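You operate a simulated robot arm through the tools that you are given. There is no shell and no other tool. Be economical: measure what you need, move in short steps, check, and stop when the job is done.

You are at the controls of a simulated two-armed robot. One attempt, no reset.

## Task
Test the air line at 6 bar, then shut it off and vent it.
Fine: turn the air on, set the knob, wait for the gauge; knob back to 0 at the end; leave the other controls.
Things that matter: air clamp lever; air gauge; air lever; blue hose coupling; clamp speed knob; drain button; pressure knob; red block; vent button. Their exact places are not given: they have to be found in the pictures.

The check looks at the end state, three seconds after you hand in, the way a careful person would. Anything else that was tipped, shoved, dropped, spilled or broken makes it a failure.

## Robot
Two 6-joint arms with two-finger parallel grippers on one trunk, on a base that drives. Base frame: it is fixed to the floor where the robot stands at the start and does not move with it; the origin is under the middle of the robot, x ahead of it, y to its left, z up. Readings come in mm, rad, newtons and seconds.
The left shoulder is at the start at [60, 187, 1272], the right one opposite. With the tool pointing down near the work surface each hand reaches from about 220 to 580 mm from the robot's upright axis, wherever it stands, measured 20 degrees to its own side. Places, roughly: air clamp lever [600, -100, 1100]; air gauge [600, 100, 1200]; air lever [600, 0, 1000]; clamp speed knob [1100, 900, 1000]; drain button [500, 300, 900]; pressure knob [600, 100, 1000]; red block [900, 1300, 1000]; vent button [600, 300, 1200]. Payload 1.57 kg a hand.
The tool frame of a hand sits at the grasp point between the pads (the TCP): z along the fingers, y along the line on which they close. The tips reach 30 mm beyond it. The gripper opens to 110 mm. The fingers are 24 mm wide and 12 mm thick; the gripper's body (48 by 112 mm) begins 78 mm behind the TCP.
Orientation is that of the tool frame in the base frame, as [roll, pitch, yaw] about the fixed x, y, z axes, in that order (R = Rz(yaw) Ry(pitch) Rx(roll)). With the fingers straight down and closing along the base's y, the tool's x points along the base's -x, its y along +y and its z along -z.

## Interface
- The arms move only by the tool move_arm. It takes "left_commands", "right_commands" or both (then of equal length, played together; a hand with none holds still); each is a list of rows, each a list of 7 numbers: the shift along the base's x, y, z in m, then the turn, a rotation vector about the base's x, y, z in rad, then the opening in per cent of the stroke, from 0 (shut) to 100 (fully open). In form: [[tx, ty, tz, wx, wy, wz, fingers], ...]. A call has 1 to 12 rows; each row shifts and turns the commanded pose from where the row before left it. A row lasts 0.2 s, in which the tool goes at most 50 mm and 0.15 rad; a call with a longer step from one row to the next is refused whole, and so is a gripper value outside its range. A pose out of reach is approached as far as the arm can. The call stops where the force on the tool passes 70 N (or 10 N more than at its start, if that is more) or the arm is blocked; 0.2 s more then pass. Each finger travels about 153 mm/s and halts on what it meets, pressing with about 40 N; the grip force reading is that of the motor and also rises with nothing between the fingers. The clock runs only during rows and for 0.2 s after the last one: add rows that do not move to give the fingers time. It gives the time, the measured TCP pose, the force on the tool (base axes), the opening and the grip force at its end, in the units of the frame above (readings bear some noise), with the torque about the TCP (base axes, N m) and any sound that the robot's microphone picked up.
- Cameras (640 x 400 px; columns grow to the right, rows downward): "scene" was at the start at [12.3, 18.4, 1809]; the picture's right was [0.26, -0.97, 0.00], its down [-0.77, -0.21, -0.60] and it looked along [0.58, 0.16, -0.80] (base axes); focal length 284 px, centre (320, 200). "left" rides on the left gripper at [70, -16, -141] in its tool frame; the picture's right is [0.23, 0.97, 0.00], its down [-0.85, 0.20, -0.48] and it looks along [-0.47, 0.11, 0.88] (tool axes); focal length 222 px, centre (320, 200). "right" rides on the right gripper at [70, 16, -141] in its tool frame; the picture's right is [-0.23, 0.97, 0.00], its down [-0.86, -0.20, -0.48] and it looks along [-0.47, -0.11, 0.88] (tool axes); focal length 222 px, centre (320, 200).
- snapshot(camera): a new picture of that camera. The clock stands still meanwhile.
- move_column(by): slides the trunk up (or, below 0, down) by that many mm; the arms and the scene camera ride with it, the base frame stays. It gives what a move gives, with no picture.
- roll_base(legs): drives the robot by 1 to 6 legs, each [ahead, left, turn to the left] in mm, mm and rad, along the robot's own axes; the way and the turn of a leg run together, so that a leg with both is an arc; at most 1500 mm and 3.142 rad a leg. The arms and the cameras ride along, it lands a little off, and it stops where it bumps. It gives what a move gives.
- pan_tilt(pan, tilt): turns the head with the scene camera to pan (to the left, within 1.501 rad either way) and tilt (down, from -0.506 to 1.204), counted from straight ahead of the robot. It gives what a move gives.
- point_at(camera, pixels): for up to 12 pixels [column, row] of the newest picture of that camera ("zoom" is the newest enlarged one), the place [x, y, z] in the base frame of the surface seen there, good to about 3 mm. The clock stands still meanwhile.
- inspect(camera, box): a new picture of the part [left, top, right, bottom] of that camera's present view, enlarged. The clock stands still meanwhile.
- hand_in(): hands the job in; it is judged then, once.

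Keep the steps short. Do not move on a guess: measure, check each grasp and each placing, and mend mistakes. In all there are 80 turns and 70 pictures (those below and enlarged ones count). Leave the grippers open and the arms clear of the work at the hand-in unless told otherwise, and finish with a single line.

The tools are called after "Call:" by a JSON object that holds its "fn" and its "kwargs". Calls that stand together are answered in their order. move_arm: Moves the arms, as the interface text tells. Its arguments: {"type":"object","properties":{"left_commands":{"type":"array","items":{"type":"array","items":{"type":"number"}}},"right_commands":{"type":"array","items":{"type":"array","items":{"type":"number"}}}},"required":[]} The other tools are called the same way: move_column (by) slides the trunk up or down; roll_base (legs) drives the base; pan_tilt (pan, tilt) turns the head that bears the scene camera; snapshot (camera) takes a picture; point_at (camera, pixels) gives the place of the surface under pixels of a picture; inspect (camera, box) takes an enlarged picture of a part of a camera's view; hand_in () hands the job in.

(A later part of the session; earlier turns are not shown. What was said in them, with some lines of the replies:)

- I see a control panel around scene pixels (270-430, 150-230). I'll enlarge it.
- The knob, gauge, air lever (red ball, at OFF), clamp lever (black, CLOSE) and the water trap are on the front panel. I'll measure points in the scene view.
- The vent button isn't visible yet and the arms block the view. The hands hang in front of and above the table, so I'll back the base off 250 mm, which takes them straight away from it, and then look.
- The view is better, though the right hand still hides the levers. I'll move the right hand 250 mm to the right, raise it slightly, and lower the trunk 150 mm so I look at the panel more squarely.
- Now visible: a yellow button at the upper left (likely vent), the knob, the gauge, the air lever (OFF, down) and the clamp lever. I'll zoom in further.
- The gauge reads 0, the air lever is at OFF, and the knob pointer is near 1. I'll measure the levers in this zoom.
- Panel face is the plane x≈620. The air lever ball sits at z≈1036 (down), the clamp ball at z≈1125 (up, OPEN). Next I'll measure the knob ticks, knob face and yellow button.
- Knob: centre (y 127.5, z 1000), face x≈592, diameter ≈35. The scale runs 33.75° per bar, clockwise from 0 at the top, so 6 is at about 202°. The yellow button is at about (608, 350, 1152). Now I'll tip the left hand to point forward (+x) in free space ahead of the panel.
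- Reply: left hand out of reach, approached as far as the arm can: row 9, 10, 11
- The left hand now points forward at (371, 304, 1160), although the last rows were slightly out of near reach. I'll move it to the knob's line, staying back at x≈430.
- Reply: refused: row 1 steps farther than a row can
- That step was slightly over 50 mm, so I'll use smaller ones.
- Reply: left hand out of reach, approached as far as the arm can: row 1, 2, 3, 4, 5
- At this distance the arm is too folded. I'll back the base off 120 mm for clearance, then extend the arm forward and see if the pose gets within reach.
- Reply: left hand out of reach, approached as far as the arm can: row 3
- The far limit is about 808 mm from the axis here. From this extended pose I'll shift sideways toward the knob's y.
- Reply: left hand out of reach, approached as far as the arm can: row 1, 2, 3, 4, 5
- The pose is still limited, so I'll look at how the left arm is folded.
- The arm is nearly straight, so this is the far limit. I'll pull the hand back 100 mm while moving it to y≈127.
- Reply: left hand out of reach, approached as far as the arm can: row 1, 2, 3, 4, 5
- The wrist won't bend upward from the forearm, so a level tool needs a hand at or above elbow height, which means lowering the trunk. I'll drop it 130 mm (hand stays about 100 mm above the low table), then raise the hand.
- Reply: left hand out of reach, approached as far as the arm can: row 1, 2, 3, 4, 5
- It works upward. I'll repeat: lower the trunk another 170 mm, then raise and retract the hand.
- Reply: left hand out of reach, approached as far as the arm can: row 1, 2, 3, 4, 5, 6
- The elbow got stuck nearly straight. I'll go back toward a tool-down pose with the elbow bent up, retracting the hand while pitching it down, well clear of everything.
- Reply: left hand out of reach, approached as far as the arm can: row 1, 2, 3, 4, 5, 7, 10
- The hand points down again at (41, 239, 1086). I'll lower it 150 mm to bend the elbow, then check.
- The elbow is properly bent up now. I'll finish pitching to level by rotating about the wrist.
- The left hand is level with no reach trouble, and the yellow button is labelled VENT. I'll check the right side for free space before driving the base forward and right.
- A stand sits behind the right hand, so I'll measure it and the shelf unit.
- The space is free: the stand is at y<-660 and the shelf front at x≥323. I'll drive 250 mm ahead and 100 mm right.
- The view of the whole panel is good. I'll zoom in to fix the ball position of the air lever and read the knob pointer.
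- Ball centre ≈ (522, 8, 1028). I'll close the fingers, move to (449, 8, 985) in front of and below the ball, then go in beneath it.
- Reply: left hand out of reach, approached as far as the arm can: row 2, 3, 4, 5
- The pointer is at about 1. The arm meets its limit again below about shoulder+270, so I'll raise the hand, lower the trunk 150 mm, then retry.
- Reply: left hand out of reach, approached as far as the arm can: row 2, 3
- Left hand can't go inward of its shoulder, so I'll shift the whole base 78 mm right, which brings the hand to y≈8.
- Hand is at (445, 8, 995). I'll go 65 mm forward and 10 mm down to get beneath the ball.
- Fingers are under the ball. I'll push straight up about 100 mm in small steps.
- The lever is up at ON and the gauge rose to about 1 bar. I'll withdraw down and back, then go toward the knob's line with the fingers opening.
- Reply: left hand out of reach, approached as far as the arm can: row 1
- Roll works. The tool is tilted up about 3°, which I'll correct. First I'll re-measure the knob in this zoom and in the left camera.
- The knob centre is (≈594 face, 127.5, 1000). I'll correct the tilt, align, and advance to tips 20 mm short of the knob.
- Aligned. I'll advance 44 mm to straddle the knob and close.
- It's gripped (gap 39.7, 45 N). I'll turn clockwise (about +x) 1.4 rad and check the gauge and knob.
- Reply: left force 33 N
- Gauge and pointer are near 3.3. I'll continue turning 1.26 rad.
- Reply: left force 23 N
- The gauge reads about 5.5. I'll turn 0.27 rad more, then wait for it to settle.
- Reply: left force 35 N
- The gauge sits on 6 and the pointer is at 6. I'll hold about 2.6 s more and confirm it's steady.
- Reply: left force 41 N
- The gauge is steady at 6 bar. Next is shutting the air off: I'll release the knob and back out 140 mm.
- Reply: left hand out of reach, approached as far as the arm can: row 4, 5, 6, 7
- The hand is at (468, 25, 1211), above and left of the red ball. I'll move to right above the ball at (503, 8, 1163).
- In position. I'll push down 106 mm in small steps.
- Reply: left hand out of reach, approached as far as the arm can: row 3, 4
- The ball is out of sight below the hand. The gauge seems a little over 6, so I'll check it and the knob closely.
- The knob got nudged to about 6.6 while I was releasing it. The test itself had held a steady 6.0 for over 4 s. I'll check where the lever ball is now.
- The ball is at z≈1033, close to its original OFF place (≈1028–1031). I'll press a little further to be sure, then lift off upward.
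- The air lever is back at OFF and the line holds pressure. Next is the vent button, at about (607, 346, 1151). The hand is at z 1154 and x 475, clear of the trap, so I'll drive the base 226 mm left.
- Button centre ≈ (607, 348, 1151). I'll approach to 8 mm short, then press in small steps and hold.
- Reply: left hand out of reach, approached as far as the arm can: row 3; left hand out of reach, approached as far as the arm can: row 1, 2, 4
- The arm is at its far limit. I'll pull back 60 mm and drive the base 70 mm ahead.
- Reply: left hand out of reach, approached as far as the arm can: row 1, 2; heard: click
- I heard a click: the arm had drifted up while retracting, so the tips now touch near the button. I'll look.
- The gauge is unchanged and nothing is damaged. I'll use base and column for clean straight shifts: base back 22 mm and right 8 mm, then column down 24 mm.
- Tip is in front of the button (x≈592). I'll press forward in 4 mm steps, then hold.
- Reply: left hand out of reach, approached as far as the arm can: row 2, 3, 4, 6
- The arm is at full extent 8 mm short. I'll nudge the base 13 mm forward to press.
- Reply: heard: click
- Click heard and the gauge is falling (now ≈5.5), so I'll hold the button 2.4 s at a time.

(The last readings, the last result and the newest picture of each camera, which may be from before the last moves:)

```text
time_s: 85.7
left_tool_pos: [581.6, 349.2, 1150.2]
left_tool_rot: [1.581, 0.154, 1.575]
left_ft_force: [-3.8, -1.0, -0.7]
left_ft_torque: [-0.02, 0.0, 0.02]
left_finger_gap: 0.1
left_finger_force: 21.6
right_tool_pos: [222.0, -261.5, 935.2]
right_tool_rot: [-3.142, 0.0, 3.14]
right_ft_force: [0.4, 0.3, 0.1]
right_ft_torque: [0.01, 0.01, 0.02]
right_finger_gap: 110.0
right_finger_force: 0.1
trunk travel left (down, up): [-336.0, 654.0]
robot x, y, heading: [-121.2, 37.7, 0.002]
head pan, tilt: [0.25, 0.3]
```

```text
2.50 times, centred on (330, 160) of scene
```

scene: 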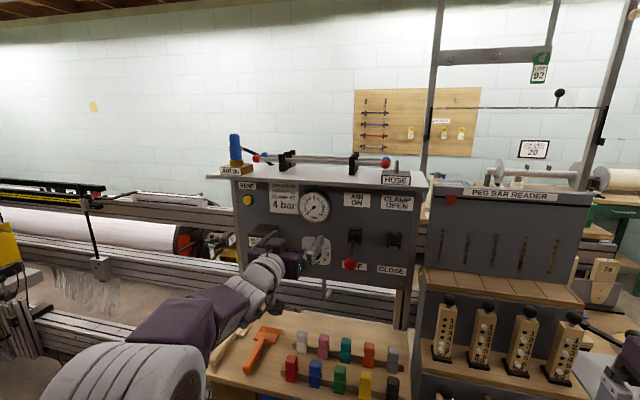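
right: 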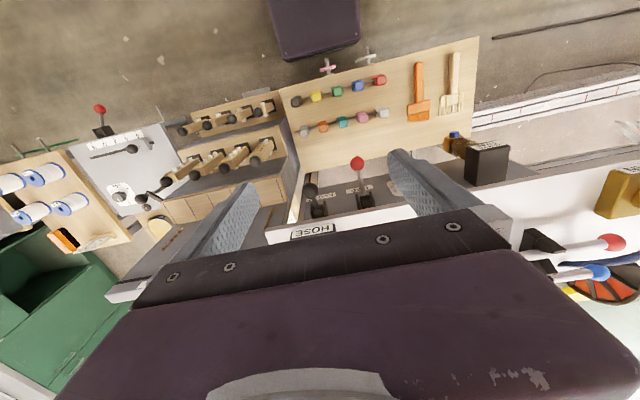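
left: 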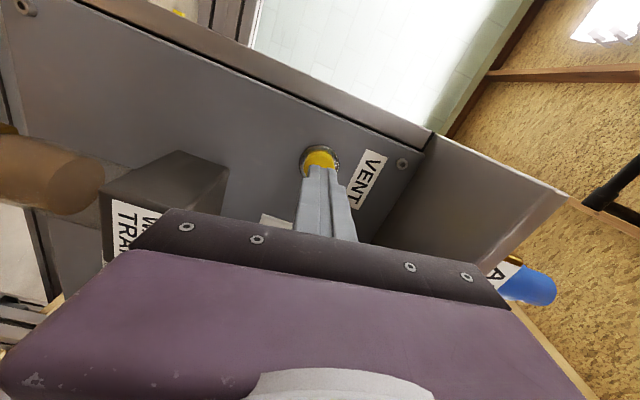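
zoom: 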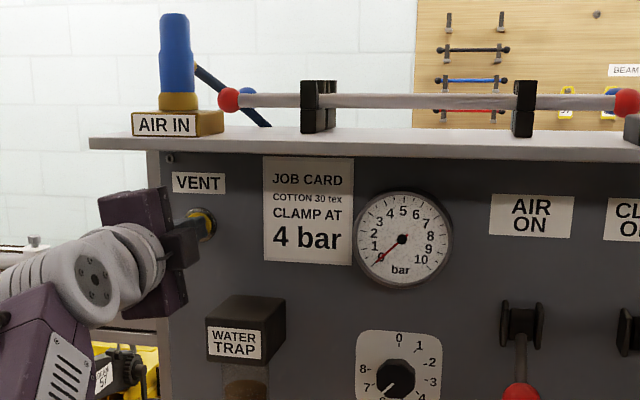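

The gauge reads 0, so the line is vented. I'll release straight back with the base, shift right to the knob's line and lower the column, keeping the arm pose fixed.

Call:
{"fn": "roll_base", "kwargs": {"legs": [[-110, 0, 0], [0, -219, 0]]}}

Call:
{"fn": "move_column", "kwargs": {"by": -150}}

Call:
{"fn": "move_arm", "kwargs": {"left_commands": [[0, 0, 0, 0, 0, 0, 60], [0, 0, 0, 0, 0, 0, 60], [0, 0, 0, 0, 0, 0, 60]]}}

Call:
{"fn": "snapshot", "kwargs": {"camera": "left"}}

```text
time_s: 88.2
left_tool_pos: [472.9, 128.4, 1149.1]
left_tool_rot: [1.58, 0.153, 1.576]
left_ft_force: [-0.9, 0.0, -0.2]
left_ft_torque: [-0.05, -0.01, 0.04]
left_finger_gap: 0.4
left_finger_force: 21.3
right_tool_pos: [112.0, -481.3, 934.7]
right_tool_rot: [3.141, 0.001, -3.142]
right_ft_force: [0.5, 0.5, -0.3]
right_ft_torque: [0.0, -0.01, 0.0]
right_finger_gap: 109.8
right_finger_force: 0.0
trunk travel left (down, up): [-336.0, 654.0]
robot x, y, heading: [-227.6, -177.3, -0.004]
head pan, tilt: [0.25, 0.3]
```

```text
time_s: 89.9
left_tool_pos: [473.2, 129.0, 999.5]
left_tool_rot: [1.579, 0.154, 1.577]
left_ft_force: [-0.6, -0.2, -0.9]
left_ft_torque: [0.01, 0.0, 0.01]
left_finger_gap: 0.3
left_finger_force: 21.3
right_tool_pos: [112.6, -479.8, 786.3]
right_tool_rot: [-3.141, -0.001, 3.141]
right_ft_force: [1.3, -0.3, -0.3]
right_ft_torque: [0.01, -0.03, 0.03]
right_finger_gap: 110.0
right_finger_force: 0.0
trunk travel left (down, up): [-186.0, 804.0]
robot x, y, heading: [-229.2, -180.8, -0.002]
head pan, tilt: [0.25, 0.3]
```

```text
time_s: 90.7
left_tool_pos: [472.0, 130.9, 998.9]
left_tool_rot: [1.578, 0.154, 1.576]
left_ft_force: [-0.2, -0.2, -0.6]
left_ft_torque: [-0.01, 0.04, -0.05]
left_finger_gap: 66.0
left_finger_force: 0.0
right_tool_pos: [113.4, -480.5, 784.8]
right_tool_rot: [3.141, 0.0, 3.141]
right_ft_force: [-0.4, 0.6, 0.3]
right_ft_torque: [0.0, -0.03, -0.02]
right_finger_gap: 110.1
right_finger_force: 0.0
trunk travel left (down, up): [-186.0, 804.0]
robot x, y, heading: [-232.2, -179.3, -0.0]
head pan, tilt: [0.25, 0.3]
```

```text
18 pictures are left
```

left: 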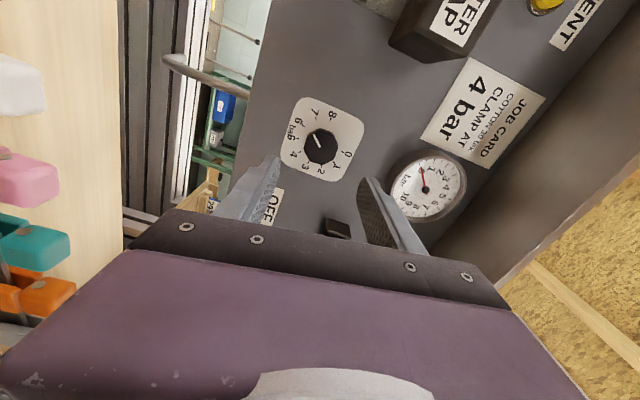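

Aligned with the knob (y≈129, z≈999). I'll drive the base 108 mm ahead to straddle it, then close.

Call:
{"fn": "roll_base", "kwargs": {"legs": [[108, 0, 0]]}}

Call:
{"fn": "move_arm", "kwargs": {"left_commands": [[0, 0, 0, 0, 0, 0, 25], [0, 0, 0, 0, 0, 0, 25], [0, 0, 0, 0, 0, 0, 25]]}}

```text
time_s: 91.9
left_tool_pos: [582.9, 130.2, 999.3]
left_tool_rot: [1.582, 0.154, 1.575]
left_ft_force: [-0.3, 0.1, 0.2]
left_ft_torque: [0.03, -0.01, 0.0]
left_finger_gap: 66.1
left_finger_force: 0.1
right_tool_pos: [221.3, -479.7, 784.0]
right_tool_rot: [-3.141, -0.001, 3.139]
right_ft_force: [0.8, 0.3, 0.1]
right_ft_torque: [-0.01, 0.04, -0.02]
right_finger_gap: 110.0
right_finger_force: 0.0
trunk travel left (down, up): [-186.0, 804.0]
robot x, y, heading: [-121.4, -179.7, -0.002]
head pan, tilt: [0.25, 0.3]
```

```text
time_s: 92.7
left_tool_pos: [581.0, 130.4, 1000.4]
left_tool_rot: [1.577, 0.152, 1.575]
left_ft_force: [1.9, 2.1, 4.3]
left_ft_torque: [-0.03, -0.43, 0.38]
left_finger_gap: 40.2
left_finger_force: 44.8
right_tool_pos: [221.2, -479.1, 784.8]
right_tool_rot: [-3.141, -0.002, 3.139]
right_ft_force: [-0.7, -0.2, -0.6]
right_ft_torque: [0.01, 0.01, 0.0]
right_finger_gap: 109.9
right_finger_force: 0.0
trunk travel left (down, up): [-186.0, 804.0]
robot x, y, heading: [-123.3, -177.6, -0.004]
head pan, tilt: [0.25, 0.3]
```

Gripped again. I'll turn counter-clockwise 1.54 rad.

Call:
{"fn": "move_arm", "kwargs": {"left_commands": [[0, 0, 0, -0.14, 0, 0, 25], [0, 0, 0, -0.14, 0, 0, 25], [0, 0, 0, -0.14, 0, 0, 25], [0, 0, 0, -0.14, 0, 0, 25], [0, 0, 0, -0.14, 0, 0, 25], [0, 0, 0, -0.14, 0, 0, 25], [0, 0, 0, -0.14, 0, 0, 25], [0, 0, 0, -0.14, 0, 0, 25], [0, 0, 0, -0.14, 0, 0, 25], [0, 0, 0, -0.14, 0, 0, 25], [0, 0, 0, -0.14, 0, 0, 25], [0, 0, 0, 0, 0, 0, 25]]}}

```text
time_s: 95.3
left_tool_pos: [580.5, 130.1, 999.8]
left_tool_rot: [-1.604, 1.447, -1.614]
left_ft_force: [7.5, 4.1, 9.0]
left_ft_torque: [-0.01, -0.23, 0.47]
left_finger_gap: 40.0
left_finger_force: 45.0
right_tool_pos: [220.7, -480.0, 784.9]
right_tool_rot: [3.141, 0.0, 3.139]
right_ft_force: [-0.4, 0.3, 0.5]
right_ft_torque: [-0.02, 0.01, 0.0]
right_finger_gap: 110.1
right_finger_force: 0.2
trunk travel left (down, up): [-186.0, 804.0]
robot x, y, heading: [-122.6, -178.8, 0.001]
head pan, tilt: [0.25, 0.3]
```

No strain and the position is steady. I'll turn another 1.54 rad the same way and look.

Call:
{"fn": "move_arm", "kwargs": {"left_commands": [[0, 0, 0, -0.14, 0, 0, 25], [0, 0, 0, -0.14, 0, 0, 25], [0, 0, 0, -0.14, 0, 0, 25], [0, 0, 0, -0.14, 0, 0, 25], [0, 0, 0, -0.14, 0, 0, 25], [0, 0, 0, -0.14, 0, 0, 25], [0, 0, 0, -0.14, 0, 0, 25], [0, 0, 0, -0.14, 0, 0, 25], [0, 0, 0, -0.14, 0, 0, 25], [0, 0, 0, -0.14, 0, 0, 25], [0, 0, 0, -0.14, 0, 0, 25], [0, 0, 0, 0, 0, 0, 25]]}}

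Call:
{"fn": "snapshot", "kwargs": {"camera": "left"}}

```text
time_s: 97.9
left_tool_pos: [580.6, 129.5, 999.6]
left_tool_rot: [-1.563, -0.092, -1.576]
left_ft_force: [-2.3, -1.6, 1.7]
left_ft_torque: [0.01, 0.28, -0.03]
left_finger_gap: 39.9
left_finger_force: 45.4
right_tool_pos: [220.1, -480.2, 784.5]
right_tool_rot: [3.14, 0.001, 3.14]
right_ft_force: [-0.2, -0.1, 0.1]
right_ft_torque: [0.0, -0.01, 0.0]
right_finger_gap: 110.0
right_finger_force: 0.2
trunk travel left (down, up): [-186.0, 804.0]
robot x, y, heading: [-119.2, -179.3, -0.002]
head pan, tilt: [0.25, 0.3]
```

```text
17 pictures are left
```

left: 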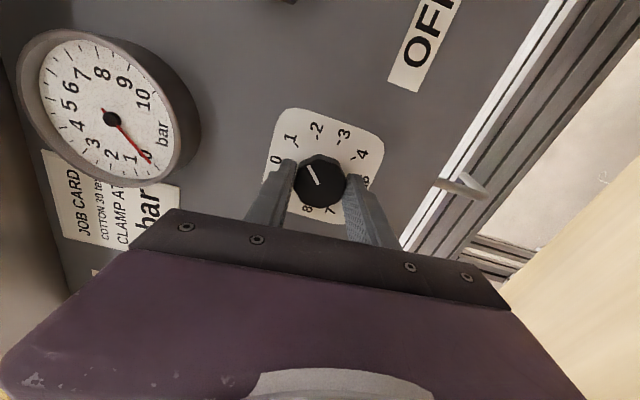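

The pointer is at about 1.2 and the gauge stays at 0. I'll continue 0.56 rad.

Call:
{"fn": "move_arm", "kwargs": {"left_commands": [[0, 0, 0, -0.14, 0, 0, 25], [0, 0, 0, -0.14, 0, 0, 25], [0, 0, 0, -0.14, 0, 0, 25], [0, 0, 0, -0.14, 0, 0, 25], [0, 0, 0, 0, 0, 0, 25]]}}

Call:
{"fn": "inspect", "kwargs": {"camera": "left", "box": [230, 90, 400, 240]}}

```text
time_s: 99.1
left_tool_pos: [580.6, 129.3, 1000.6]
left_tool_rot: [-1.558, -0.655, -1.576]
left_ft_force: [0.4, -0.2, 5.0]
left_ft_torque: [0.0, 0.44, -0.15]
left_finger_gap: 40.0
left_finger_force: 44.6
right_tool_pos: [220.3, -480.4, 785.6]
right_tool_rot: [3.141, 0.002, 3.138]
right_ft_force: [0.5, -0.4, -0.1]
right_ft_torque: [0.01, 0.01, 0.01]
right_finger_gap: 110.3
right_finger_force: 0.0
trunk travel left (down, up): [-186.0, 804.0]
robot x, y, heading: [-123.8, -177.8, -0.003]
head pan, tilt: [0.25, 0.3]
```

```text
2.67 times, centred on (315, 165) of left
```

zoom: 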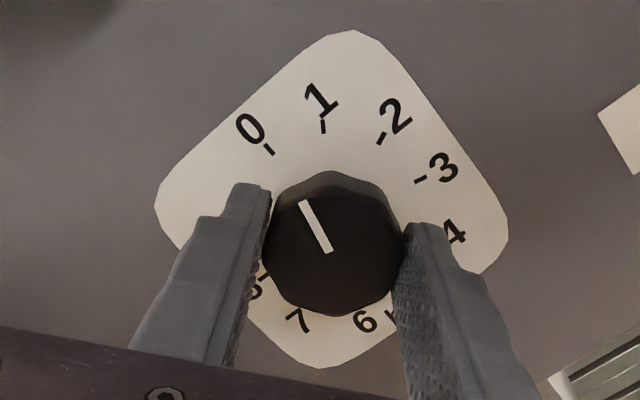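

The pointer is about 0.4 bar above 0. I'll turn 0.25 rad more.

Call:
{"fn": "move_arm", "kwargs": {"left_commands": [[0, 0, 0, -0.125, 0, 0, 25], [0, 0, 0, -0.125, 0, 0, 25], [0, 0, 0, 0, 0, 0, 25]]}}

Call:
{"fn": "inspect", "kwargs": {"camera": "left", "box": [230, 90, 400, 240]}}

```text
time_s: 99.9
left_tool_pos: [580.7, 129.6, 1000.7]
left_tool_rot: [-1.555, -0.9, -1.58]
left_ft_force: [3.4, -0.1, 5.4]
left_ft_torque: [0.34, 0.19, -0.12]
left_finger_gap: 40.2
left_finger_force: 44.8
right_tool_pos: [220.1, -479.3, 785.6]
right_tool_rot: [-3.14, 0.0, 3.139]
right_ft_force: [-0.3, -0.4, 0.5]
right_ft_torque: [0.01, 0.01, 0.0]
right_finger_gap: 110.2
right_finger_force: 0.0
trunk travel left (down, up): [-186.0, 804.0]
robot x, y, heading: [-124.1, -177.1, -0.001]
head pan, tilt: [0.25, 0.3]
```

```text
2.67 times, centred on (315, 165) of left
```

zoom: 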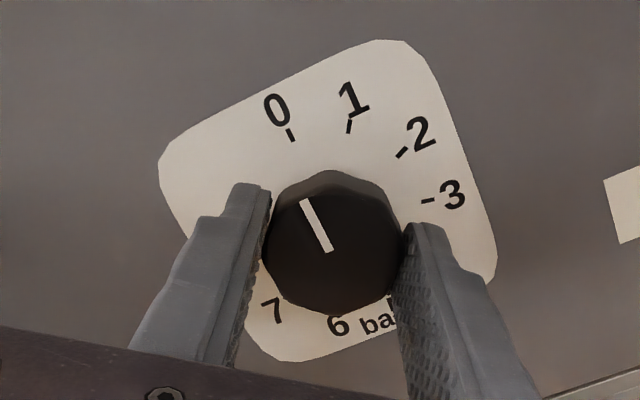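

The pointer lines up with 0, and the rising torque shows the end stop. I'll release by opening, then back straight out with the base.

Call:
{"fn": "move_arm", "kwargs": {"left_commands": [[0, 0, 0, 0, 0, 0, 60], [0, 0, 0, 0, 0, 0, 60], [0, 0, 0, 0, 0, 0, 60]]}}

Call:
{"fn": "roll_base", "kwargs": {"legs": [[-200, 0, 0]]}}

Call:
{"fn": "inspect", "kwargs": {"camera": "scene", "box": [220, 60, 440, 200]}}

Call:
{"fn": "snapshot", "kwargs": {"camera": "left"}}

```text
time_s: 100.7
left_tool_pos: [580.4, 129.8, 999.1]
left_tool_rot: [-1.555, -0.902, -1.581]
left_ft_force: [0.4, -1.3, 0.6]
left_ft_torque: [0.02, -0.02, 0.01]
left_finger_gap: 65.8
left_finger_force: 0.0
right_tool_pos: [220.6, -481.1, 786.0]
right_tool_rot: [3.141, 0.001, 3.141]
right_ft_force: [-0.7, 0.8, -0.1]
right_ft_torque: [0.0, -0.03, -0.04]
right_finger_gap: 110.1
right_finger_force: 0.0
trunk travel left (down, up): [-186.0, 804.0]
robot x, y, heading: [-120.4, -174.3, -0.001]
head pan, tilt: [0.25, 0.3]
```

```text
time_s: 102.3
left_tool_pos: [380.4, 131.6, 999.5]
left_tool_rot: [-1.555, -0.901, -1.58]
left_ft_force: [0.3, 0.0, -0.3]
left_ft_torque: [-0.02, 0.02, -0.04]
left_finger_gap: 66.0
left_finger_force: 0.0
right_tool_pos: [20.0, -481.4, 785.7]
right_tool_rot: [-3.141, 0.0, 3.14]
right_ft_force: [-0.2, 0.0, 0.3]
right_ft_torque: [0.01, 0.01, -0.04]
right_finger_gap: 110.0
right_finger_force: 0.1
trunk travel left (down, up): [-186.0, 804.0]
robot x, y, heading: [-324.3, -178.9, -0.004]
head pan, tilt: [0.25, 0.3]
```

```text
2.86 times, centred on (330, 130) of scene
```

zoom: 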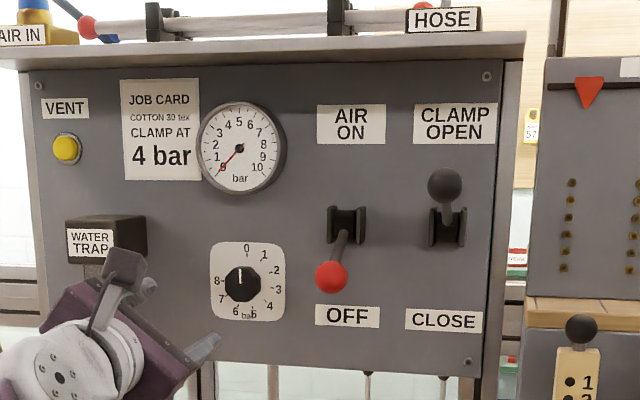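

```text
13 pictures are left
```

left: 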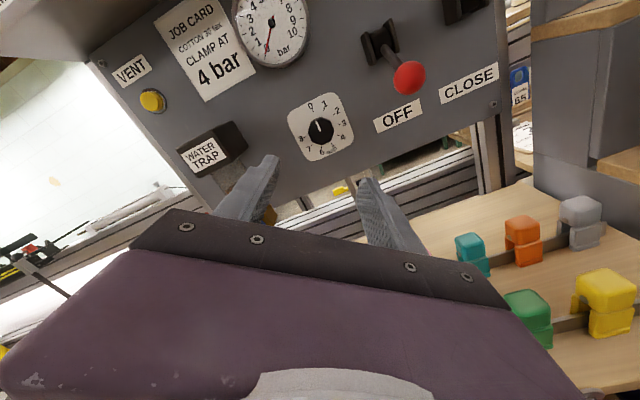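

Everything reads right: gauge 0, knob 0, air lever at OFF, vent button released, clamp lever still OPEN, drain untouched. I'll open the gripper fully, back off a bit more, and hand in.

Call:
{"fn": "roll_base", "kwargs": {"legs": [[-60, 0, 0]]}}

Call:
{"fn": "move_arm", "kwargs": {"left_commands": [[0, 0, 0, 0, 0, 0, 100], [0, 0, 0, 0, 0, 0, 100], [0, 0, 0, 0, 0, 0, 100]]}}

Call:
{"fn": "hand_in", "kwargs": {}}

```text
time_s: 103.3
left_tool_pos: [319.4, 130.2, 998.8]
left_tool_rot: [-1.555, -0.902, -1.58]
left_ft_force: [-0.3, 0.8, 0.1]
left_ft_torque: [-0.01, 0.04, 0.0]
left_finger_gap: 66.0
left_finger_force: 0.0
right_tool_pos: [-39.6, -480.6, 786.2]
right_tool_rot: [-3.14, 0.001, 3.14]
right_ft_force: [-0.6, 0.6, 0.2]
right_ft_torque: [-0.02, -0.02, 0.02]
right_finger_gap: 110.1
right_finger_force: 0.0
trunk travel left (down, up): [-186.0, 804.0]
robot x, y, heading: [-382.0, -179.8, -0.008]
head pan, tilt: [0.25, 0.3]
```

```text
time_s: 104.1
left_tool_pos: [322.1, 130.8, 999.7]
left_tool_rot: [-1.554, -0.9, -1.579]
left_ft_force: [-0.2, 0.3, -0.7]
left_ft_torque: [-0.01, -0.02, 0.0]
left_finger_gap: 109.9
left_finger_force: 0.0
right_tool_pos: [-40.3, -480.5, 785.4]
right_tool_rot: [3.14, -0.001, 3.139]
right_ft_force: [-0.2, 0.0, 0.3]
right_ft_torque: [0.03, 0.03, 0.01]
right_finger_gap: 110.0
right_finger_force: 0.1
trunk travel left (down, up): [-186.0, 804.0]
robot x, y, heading: [-382.9, -177.6, 0.0]
head pan, tilt: [0.25, 0.3]
```

```text
The job is handed in.
```

The line held a steady 6 bar for over 4 s, but backing my hand off the knob then nudged it to about 6.6 bar before I shut the air off; it is now off and vented, gauge and knob at 0, other controls untouched.
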